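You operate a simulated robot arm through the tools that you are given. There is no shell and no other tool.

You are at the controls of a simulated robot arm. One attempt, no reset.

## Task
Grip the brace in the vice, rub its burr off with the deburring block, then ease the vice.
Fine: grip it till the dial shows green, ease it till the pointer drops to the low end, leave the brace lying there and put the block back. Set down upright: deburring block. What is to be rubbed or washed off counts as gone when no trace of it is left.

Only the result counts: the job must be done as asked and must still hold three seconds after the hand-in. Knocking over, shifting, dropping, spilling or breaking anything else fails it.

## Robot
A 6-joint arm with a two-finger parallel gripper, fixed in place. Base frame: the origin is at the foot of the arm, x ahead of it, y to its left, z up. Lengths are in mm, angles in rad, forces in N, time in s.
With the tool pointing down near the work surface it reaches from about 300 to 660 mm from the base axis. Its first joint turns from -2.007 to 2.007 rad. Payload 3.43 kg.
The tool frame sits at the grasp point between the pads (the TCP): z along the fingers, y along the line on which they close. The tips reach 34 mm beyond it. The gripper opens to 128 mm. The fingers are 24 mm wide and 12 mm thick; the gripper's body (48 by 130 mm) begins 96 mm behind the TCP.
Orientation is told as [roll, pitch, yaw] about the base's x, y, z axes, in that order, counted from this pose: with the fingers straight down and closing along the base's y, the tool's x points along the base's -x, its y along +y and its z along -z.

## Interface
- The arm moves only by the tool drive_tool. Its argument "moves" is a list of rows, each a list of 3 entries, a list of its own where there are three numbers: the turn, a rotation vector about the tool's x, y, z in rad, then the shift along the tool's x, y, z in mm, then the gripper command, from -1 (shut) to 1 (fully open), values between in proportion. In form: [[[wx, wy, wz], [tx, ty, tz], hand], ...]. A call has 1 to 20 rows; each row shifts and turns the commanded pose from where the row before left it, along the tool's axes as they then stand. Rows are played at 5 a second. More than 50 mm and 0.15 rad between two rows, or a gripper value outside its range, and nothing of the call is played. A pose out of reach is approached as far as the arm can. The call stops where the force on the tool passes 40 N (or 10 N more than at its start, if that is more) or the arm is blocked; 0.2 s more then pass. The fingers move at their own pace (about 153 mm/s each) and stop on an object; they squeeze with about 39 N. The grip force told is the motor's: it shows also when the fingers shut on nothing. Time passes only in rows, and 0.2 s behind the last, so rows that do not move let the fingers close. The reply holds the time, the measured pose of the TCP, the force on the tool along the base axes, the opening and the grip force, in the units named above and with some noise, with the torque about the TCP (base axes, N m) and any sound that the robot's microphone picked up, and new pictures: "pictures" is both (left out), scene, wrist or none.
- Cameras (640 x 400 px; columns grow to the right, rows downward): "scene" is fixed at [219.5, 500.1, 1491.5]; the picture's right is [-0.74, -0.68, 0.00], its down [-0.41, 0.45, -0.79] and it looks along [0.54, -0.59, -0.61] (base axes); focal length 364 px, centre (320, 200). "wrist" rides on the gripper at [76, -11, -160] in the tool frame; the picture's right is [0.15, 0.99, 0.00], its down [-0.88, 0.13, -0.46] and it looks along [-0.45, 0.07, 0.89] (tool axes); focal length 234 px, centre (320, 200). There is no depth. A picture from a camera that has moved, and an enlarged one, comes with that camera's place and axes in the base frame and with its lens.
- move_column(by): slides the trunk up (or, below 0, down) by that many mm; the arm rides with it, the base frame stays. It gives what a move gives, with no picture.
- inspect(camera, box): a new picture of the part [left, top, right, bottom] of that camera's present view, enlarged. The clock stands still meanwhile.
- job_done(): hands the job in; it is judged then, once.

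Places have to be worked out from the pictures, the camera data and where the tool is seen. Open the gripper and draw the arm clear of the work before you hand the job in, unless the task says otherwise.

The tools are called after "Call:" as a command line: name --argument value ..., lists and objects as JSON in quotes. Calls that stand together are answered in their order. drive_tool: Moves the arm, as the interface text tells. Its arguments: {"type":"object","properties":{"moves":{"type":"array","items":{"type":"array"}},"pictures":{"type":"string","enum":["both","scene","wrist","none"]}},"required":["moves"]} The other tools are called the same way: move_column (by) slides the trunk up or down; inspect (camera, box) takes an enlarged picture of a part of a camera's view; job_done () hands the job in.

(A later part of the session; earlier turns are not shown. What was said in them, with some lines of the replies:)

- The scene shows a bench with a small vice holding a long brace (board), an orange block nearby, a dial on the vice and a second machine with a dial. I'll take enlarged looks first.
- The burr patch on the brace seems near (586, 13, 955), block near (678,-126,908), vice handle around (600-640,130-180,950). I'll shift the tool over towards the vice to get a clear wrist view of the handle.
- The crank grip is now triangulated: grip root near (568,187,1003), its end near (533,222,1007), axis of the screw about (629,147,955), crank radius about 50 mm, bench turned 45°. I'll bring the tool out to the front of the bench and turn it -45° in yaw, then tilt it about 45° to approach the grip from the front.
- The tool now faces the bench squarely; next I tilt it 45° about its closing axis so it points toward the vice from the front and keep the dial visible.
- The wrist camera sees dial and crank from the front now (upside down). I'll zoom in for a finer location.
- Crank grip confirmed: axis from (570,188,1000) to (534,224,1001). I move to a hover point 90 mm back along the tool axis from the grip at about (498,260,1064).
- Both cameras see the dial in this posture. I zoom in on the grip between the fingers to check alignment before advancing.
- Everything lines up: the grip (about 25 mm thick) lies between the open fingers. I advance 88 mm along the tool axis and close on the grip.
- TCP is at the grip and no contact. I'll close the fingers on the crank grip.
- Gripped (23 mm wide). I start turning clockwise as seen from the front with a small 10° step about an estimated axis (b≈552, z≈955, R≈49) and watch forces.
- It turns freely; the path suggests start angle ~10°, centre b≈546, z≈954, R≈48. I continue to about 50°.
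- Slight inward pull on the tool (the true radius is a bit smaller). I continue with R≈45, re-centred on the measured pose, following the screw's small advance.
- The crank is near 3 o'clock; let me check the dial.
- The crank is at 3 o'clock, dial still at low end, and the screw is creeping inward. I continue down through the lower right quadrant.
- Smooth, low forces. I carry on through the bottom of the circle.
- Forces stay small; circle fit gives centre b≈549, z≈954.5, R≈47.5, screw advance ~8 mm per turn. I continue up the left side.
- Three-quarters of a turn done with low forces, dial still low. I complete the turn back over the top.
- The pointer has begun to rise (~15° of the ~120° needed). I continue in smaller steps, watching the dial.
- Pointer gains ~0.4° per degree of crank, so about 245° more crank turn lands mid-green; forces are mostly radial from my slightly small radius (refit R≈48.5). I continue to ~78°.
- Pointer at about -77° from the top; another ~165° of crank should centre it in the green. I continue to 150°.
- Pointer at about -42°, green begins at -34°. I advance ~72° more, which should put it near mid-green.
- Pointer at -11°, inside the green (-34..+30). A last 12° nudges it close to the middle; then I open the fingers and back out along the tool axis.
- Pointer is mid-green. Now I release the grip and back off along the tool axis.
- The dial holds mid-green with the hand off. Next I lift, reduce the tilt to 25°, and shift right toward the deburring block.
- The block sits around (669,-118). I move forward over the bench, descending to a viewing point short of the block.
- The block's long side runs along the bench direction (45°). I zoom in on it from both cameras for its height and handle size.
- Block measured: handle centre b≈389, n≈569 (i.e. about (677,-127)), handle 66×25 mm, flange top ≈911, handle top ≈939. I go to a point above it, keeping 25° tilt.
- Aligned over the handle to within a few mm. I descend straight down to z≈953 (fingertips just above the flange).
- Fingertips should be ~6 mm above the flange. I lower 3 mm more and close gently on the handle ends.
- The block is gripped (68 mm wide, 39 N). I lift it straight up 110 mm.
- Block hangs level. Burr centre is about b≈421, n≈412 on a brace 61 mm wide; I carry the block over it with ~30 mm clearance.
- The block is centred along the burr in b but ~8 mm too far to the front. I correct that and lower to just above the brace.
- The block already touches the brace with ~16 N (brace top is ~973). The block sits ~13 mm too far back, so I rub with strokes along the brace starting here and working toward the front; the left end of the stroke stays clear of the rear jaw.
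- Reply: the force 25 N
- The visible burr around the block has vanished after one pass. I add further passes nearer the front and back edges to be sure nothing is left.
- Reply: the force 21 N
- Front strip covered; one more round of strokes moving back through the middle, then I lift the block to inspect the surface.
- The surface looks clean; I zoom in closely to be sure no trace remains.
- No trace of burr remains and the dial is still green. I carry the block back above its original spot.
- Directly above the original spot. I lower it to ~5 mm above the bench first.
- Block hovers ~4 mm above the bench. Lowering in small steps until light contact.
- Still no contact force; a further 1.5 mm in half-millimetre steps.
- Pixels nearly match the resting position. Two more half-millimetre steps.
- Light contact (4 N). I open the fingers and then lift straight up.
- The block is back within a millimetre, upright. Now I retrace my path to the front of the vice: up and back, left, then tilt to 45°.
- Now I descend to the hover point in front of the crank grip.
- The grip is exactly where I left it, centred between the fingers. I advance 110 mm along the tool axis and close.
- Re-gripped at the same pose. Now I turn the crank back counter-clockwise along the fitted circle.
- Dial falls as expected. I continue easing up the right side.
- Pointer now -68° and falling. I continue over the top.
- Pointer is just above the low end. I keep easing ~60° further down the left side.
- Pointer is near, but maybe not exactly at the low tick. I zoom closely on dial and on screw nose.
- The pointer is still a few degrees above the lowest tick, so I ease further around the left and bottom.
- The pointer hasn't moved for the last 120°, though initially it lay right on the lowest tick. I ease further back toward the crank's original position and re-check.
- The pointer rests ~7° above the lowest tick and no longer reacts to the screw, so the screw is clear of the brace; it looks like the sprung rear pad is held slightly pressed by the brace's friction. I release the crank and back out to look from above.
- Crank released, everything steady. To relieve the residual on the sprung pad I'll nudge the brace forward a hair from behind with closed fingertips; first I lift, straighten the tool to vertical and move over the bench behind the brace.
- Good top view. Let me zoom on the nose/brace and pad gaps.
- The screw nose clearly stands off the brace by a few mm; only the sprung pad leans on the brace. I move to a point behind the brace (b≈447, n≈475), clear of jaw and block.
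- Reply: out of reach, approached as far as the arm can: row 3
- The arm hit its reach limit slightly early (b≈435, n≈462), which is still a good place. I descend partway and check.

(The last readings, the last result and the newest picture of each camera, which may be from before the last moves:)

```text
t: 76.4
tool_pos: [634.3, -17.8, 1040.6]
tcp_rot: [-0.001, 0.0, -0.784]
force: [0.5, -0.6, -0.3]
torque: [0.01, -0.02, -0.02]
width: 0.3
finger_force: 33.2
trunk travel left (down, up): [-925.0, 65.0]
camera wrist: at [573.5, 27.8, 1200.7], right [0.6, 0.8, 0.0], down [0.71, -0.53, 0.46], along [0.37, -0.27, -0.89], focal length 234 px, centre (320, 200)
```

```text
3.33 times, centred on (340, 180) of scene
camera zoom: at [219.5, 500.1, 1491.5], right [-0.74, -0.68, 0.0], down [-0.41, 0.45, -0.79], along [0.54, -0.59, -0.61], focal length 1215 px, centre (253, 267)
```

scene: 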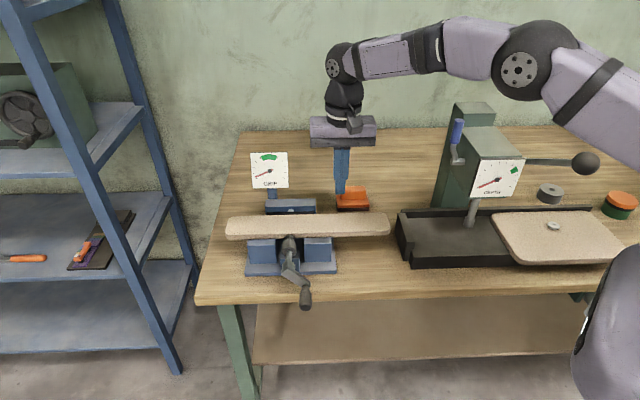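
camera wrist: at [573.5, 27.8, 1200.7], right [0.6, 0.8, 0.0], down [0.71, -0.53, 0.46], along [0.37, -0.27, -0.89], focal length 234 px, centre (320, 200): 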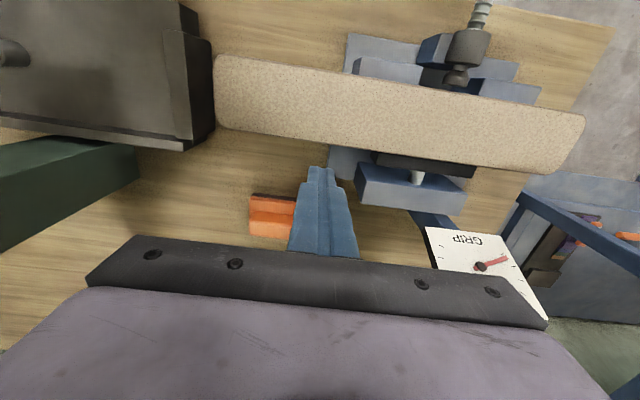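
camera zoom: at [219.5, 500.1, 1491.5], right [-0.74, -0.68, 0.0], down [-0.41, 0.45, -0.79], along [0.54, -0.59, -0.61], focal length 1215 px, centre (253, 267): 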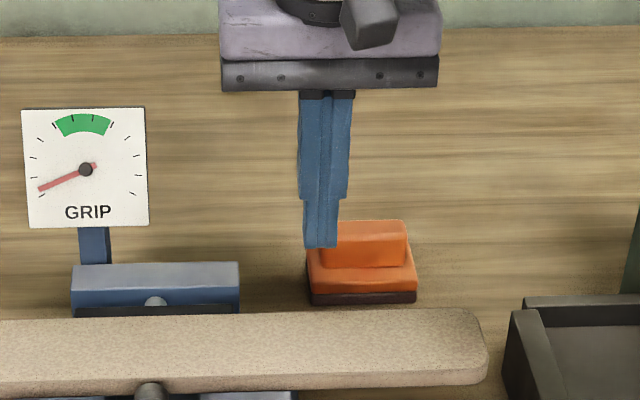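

Tips are well between brace and block. I descend to tip level beside the brace's back edge (z≈986).

Call:
drive_tool --moves '[[[0, 0, 0], [0, 0, 25], -1], [[0, 0, 0], [0, 0, 29], -1], [[0, 0, 0], [0, 0, 0], -1]]'

Call:
inspect --camera "wrist" --box '[200, 60, 400, 220]'

```text
t: 77.2
tool_pos: [635.9, -18.0, 985.3]
tcp_rot: [-0.001, 0.001, -0.785]
force: [-0.6, 0.3, 0.1]
torque: [0.01, 0.04, 0.01]
width: 0.0
finger_force: 33.2
trunk travel left (down, up): [-925.0, 65.0]
camera wrist: at [573.4, 27.3, 1146.3], right [0.6, 0.8, 0.0], down [0.71, -0.53, 0.46], along [0.37, -0.27, -0.89], focal length 234 px, centre (320, 200)
```

scene: 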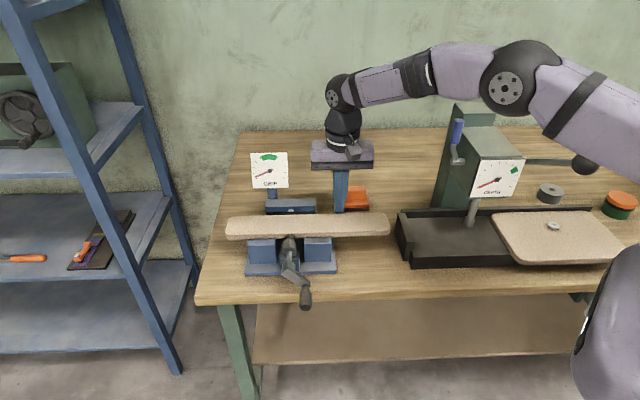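
wrist: 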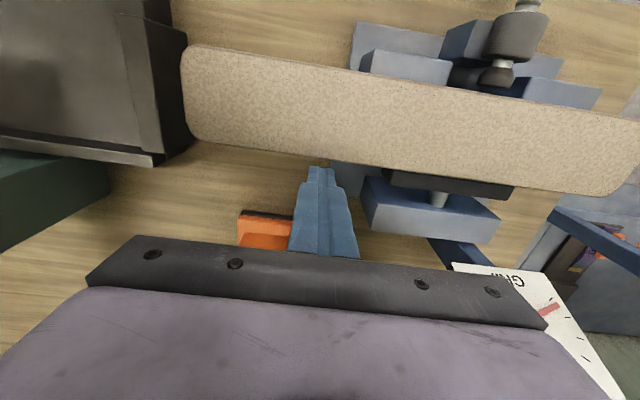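

```text
2.50 times, centred on (300, 140) of wrist
camera zoom: at [573.4, 27.3, 1146.3], right [0.6, 0.8, 0.0], down [0.71, -0.53, 0.46], along [0.37, -0.27, -0.89], focal length 585 px, centre (370, 350)
```

zoom: 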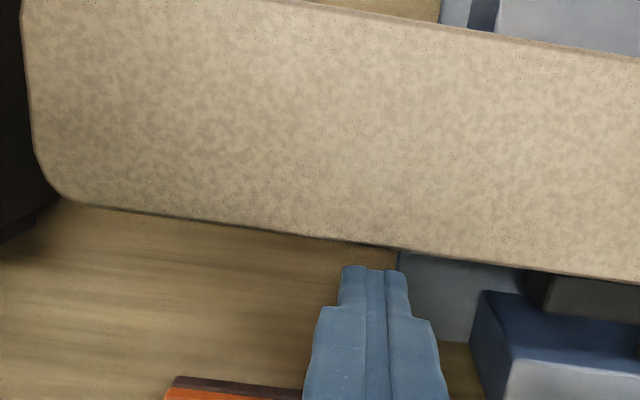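

Gap to the brace is about 13 mm. I approach it toward the front in small steps and watch for contact force.

Call:
drive_tool --moves '[[[0, 0, 0], [4, 0, 0], -1], [[0, 0, 0], [3, 0, 0], -1], [[0, 0, 0], [2, 0, 0], -1], [[0, 0, 0], [0, 0, 0], -1]]' --pictures "wrist"

Call:
inspect --camera "wrist" --box '[270, 120, 390, 200]'

Call:
inspect --camera "scene" --box '[252, 155, 288, 190]'

```text
t: 78.2
tool_pos: [628.7, -11.9, 986.5]
tcp_rot: [-0.001, 0.0, -0.785]
force: [0.1, -0.1, -0.1]
torque: [-0.03, 0.01, -0.01]
width: 0.0
finger_force: 32.8
trunk travel left (down, up): [-925.0, 65.0]
camera wrist: at [566.5, 32.9, 1147.2], right [0.6, 0.8, 0.0], down [0.71, -0.53, 0.46], along [0.37, -0.27, -0.89], focal length 234 px, centre (320, 200)
```

wrist: 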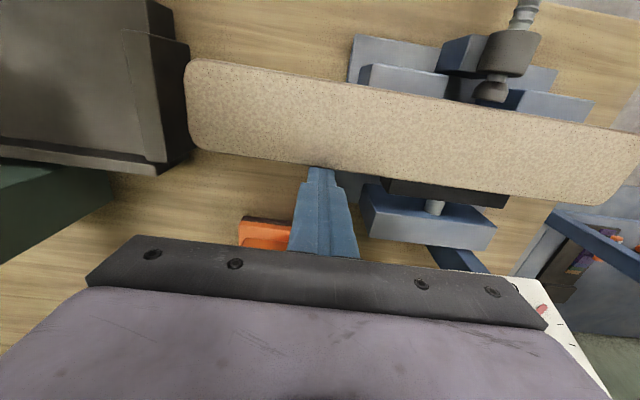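

```text
5.00 times, centred on (330, 160) of wrist
camera zoom: at [566.5, 32.9, 1147.2], right [0.6, 0.8, 0.0], down [0.71, -0.53, 0.46], along [0.37, -0.27, -0.89], focal length 1171 px, centre (270, 400)
```

zoom: 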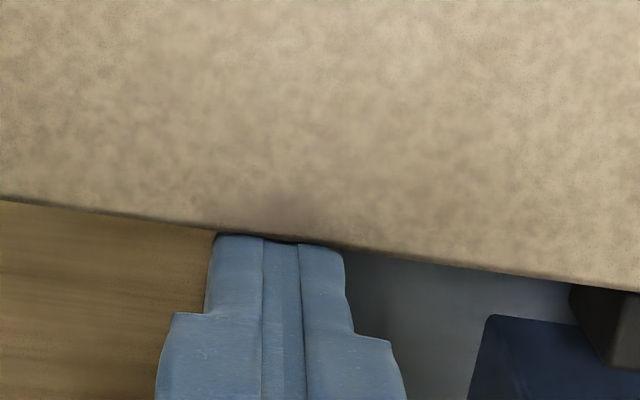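

```text
11.43 times, centred on (270, 172) of scene
camera zoom: at [219.5, 500.1, 1491.5], right [-0.74, -0.68, 0.0], down [-0.41, 0.45, -0.79], along [0.54, -0.59, -0.61], focal length 4166 px, centre (891, 514)
```

zoom: 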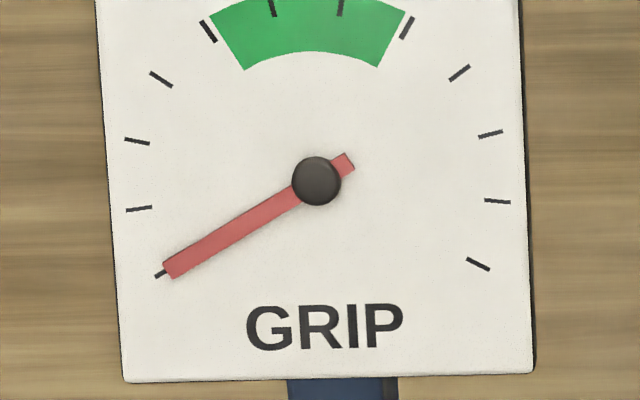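

The gentle touch released the pad: the pointer now lies right on the lowest tick. I back the fingers away from the brace and lift clear.

Call:
drive_tool --moves '[[[0, 0, 0], [-4, 0, 0], -1], [[0, 0, 0], [-4, 0, 0], -1], [[0, 0, 0], [0, 0, -30], -1], [[0, 0, 0], [0, 0, -40], -1], [[0, 0, 0], [0, 0, -40], -1], [[0, 0, 0], [0, 0, 0], -1]]'

Call:
inspect --camera "scene" --box '[252, 155, 288, 190]'

Call:
inspect --camera "scene" --box '[220, 170, 400, 300]'

```text
t: 79.6
tool_pos: [632.7, -18.7, 1098.3]
tcp_rot: [-0.001, 0.001, -0.785]
force: [-0.7, 0.1, 0.2]
torque: [-0.02, 0.03, -0.02]
width: 0.1
finger_force: 32.7
trunk travel left (down, up): [-925.0, 65.0]
camera wrist: at [572.4, 26.0, 1257.9], right [0.6, 0.8, 0.0], down [0.71, -0.53, 0.46], along [0.37, -0.27, -0.89], focal length 234 px, centre (320, 200)
```

scene: 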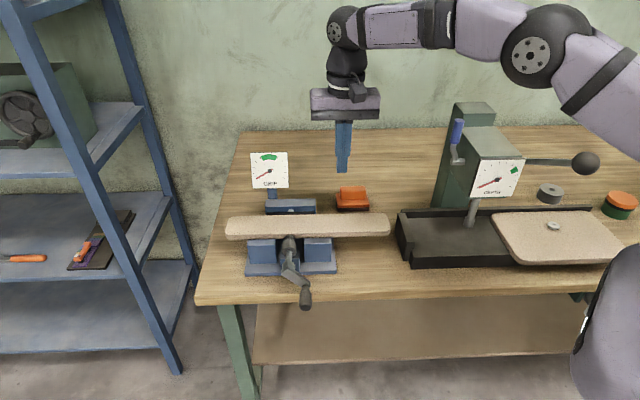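
wrist: 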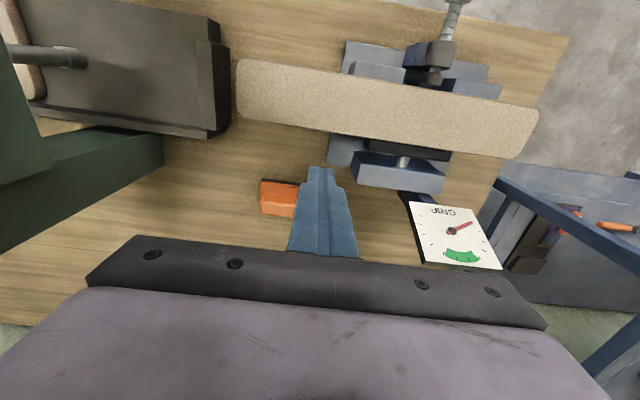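

```text
11.43 times, centred on (270, 172) of scene
camera zoom: at [219.5, 500.1, 1491.5], right [-0.74, -0.68, 0.0], down [-0.41, 0.45, -0.79], along [0.54, -0.59, -0.61], focal length 4166 px, centre (891, 514)
```

zoom: 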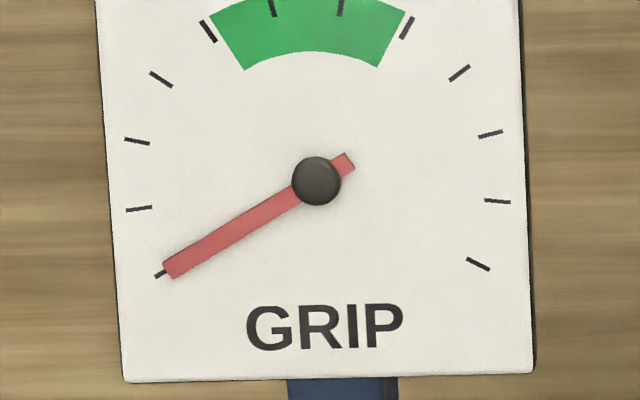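

```text
3.08 times, centred on (310, 235) of scene
camera zoom: at [219.5, 500.1, 1491.5], right [-0.74, -0.68, 0.0], down [-0.41, 0.45, -0.79], along [0.54, -0.59, -0.61], focal length 1122 px, centre (351, 92)
```

zoom: 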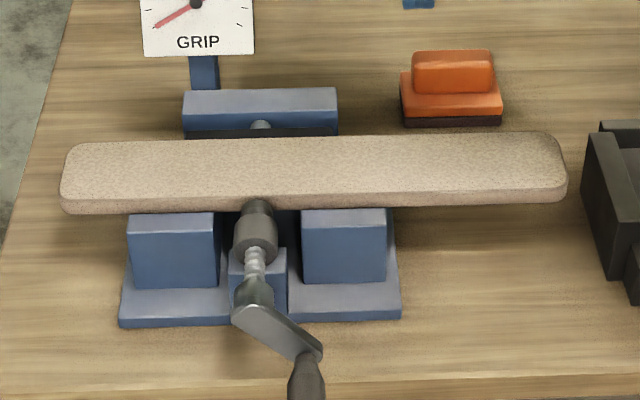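

Dial at the lowest tick, brace lying in the vice, block upright in its place. I draw the arm back clear of the bench and open the gripper.

Call:
drive_tool --moves '[[[0, 0, 0], [40, 0, -20], -1], [[0, 0, 0], [40, 0, -20], -1], [[0, 0, 0], [40, 0, -20], -1], [[0, 0, 0], [40, 0, -20], -1], [[0, 0, 0], [40, 0, -20], -1], [[0, 0, 0], [40, 0, 0], -1], [[0, 0, 0], [40, 0, 0], 0], [[0, 0, 0], [0, 0, 0], 1], [[0, 0, 0], [0, 0, 0], 1], [[0, 0, 0], [0, 0, 0], 1]]'

Call:
inspect --camera "scene" --box '[220, 140, 400, 310]'

Call:
inspect --camera "scene" --box '[252, 155, 288, 190]'

Call:
inspect --camera "scene" --box '[315, 200, 395, 245]'

```text
t: 81.8
tool_pos: [436.3, 182.5, 1198.7]
tcp_rot: [0.0, -0.001, -0.786]
force: [-0.7, 0.2, 0.2]
torque: [0.0, 0.0, 0.02]
width: 127.8
finger_force: 0.1
trunk travel left (down, up): [-925.0, 65.0]
camera wrist: at [373.7, 227.1, 1358.5], right [0.6, 0.8, 0.0], down [0.71, -0.53, 0.46], along [0.37, -0.27, -0.89], focal length 234 px, centre (320, 200)
```

scene: 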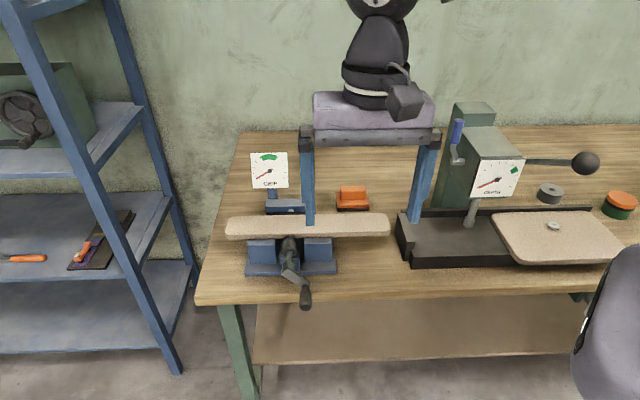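
wrist: 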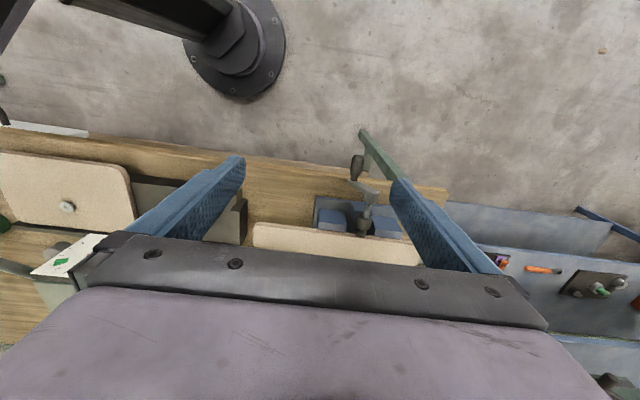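

```text
2.35 times, centred on (310, 225) of scene
camera zoom: at [219.5, 500.1, 1491.5], right [-0.74, -0.68, 0.0], down [-0.41, 0.45, -0.79], along [0.54, -0.59, -0.61], focal length 858 px, centre (344, 141)
```

zoom: 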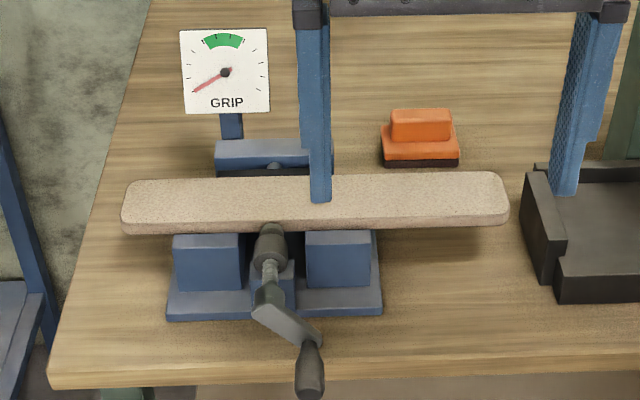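

```text
11.43 times, centred on (270, 172) of scene
camera zoom: at [219.5, 500.1, 1491.5], right [-0.74, -0.68, 0.0], down [-0.41, 0.45, -0.79], along [0.54, -0.59, -0.61], focal length 4166 px, centre (891, 514)
```

zoom: 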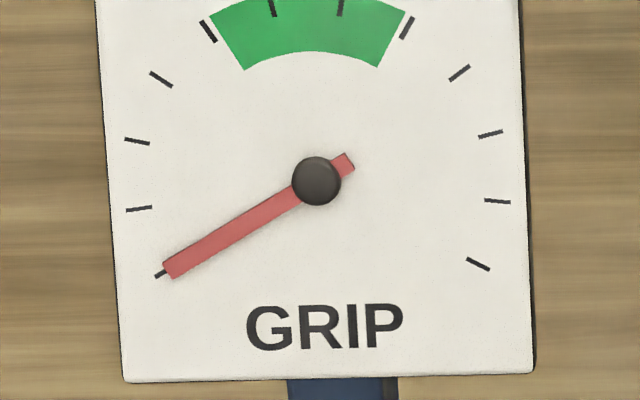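

```text
8.00 times, centred on (355, 222) of scene
camera zoom: at [219.5, 500.1, 1491.5], right [-0.74, -0.68, 0.0], down [-0.41, 0.45, -0.79], along [0.54, -0.59, -0.61], focal length 2916 px, centre (40, 20)
```

zoom: 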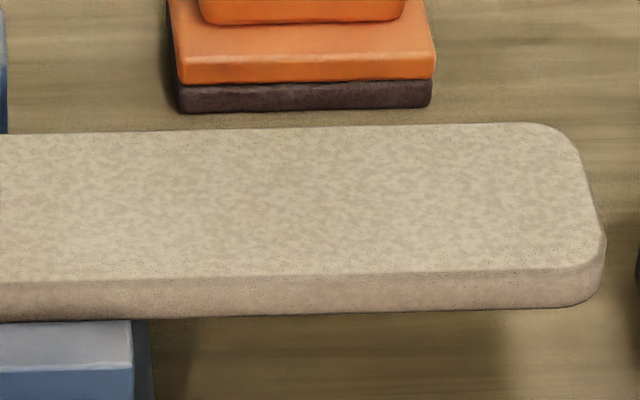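

The burr is gone, the dial is at its low end, the brace lies in the eased vice, the block stands upright in its place, and the gripper is open and clear. I hand the job in.

Call:
job_done

```text
The job is handed in.
```

I gripped the brace, rubbed its burr off, eased the vice, put the deburring block back and handed the job in. The hand-in only said it was received, so I don't know the verdict.

- **Grip:** I turned the crank until the dial sat mid-green. It stayed there with the hand off the crank and through the rubbing.
- **Burr:** after several passes over the whole patch, close-up pictures show no trace of it.
- **Block:** it stands upright, within about a millimetre of where it started.
- **Easing:** I wound the screw back until its nose stood clear of the brace. The pointer stuck about 7° above the lowest tick because the sprung rear pad was still pressing on the brace. I touched the brace lightly from behind with the closed fingertips, and the pointer dropped to the lowest tick and stayed there.
- **Brace:** it is still lying in the vice, but a few millimetres from where it started. Tightening pushed it toward the rear pad, and my nudge moved it slightly forward.

The gripper is open, and the arm is drawn up and back toward the front of the bench.
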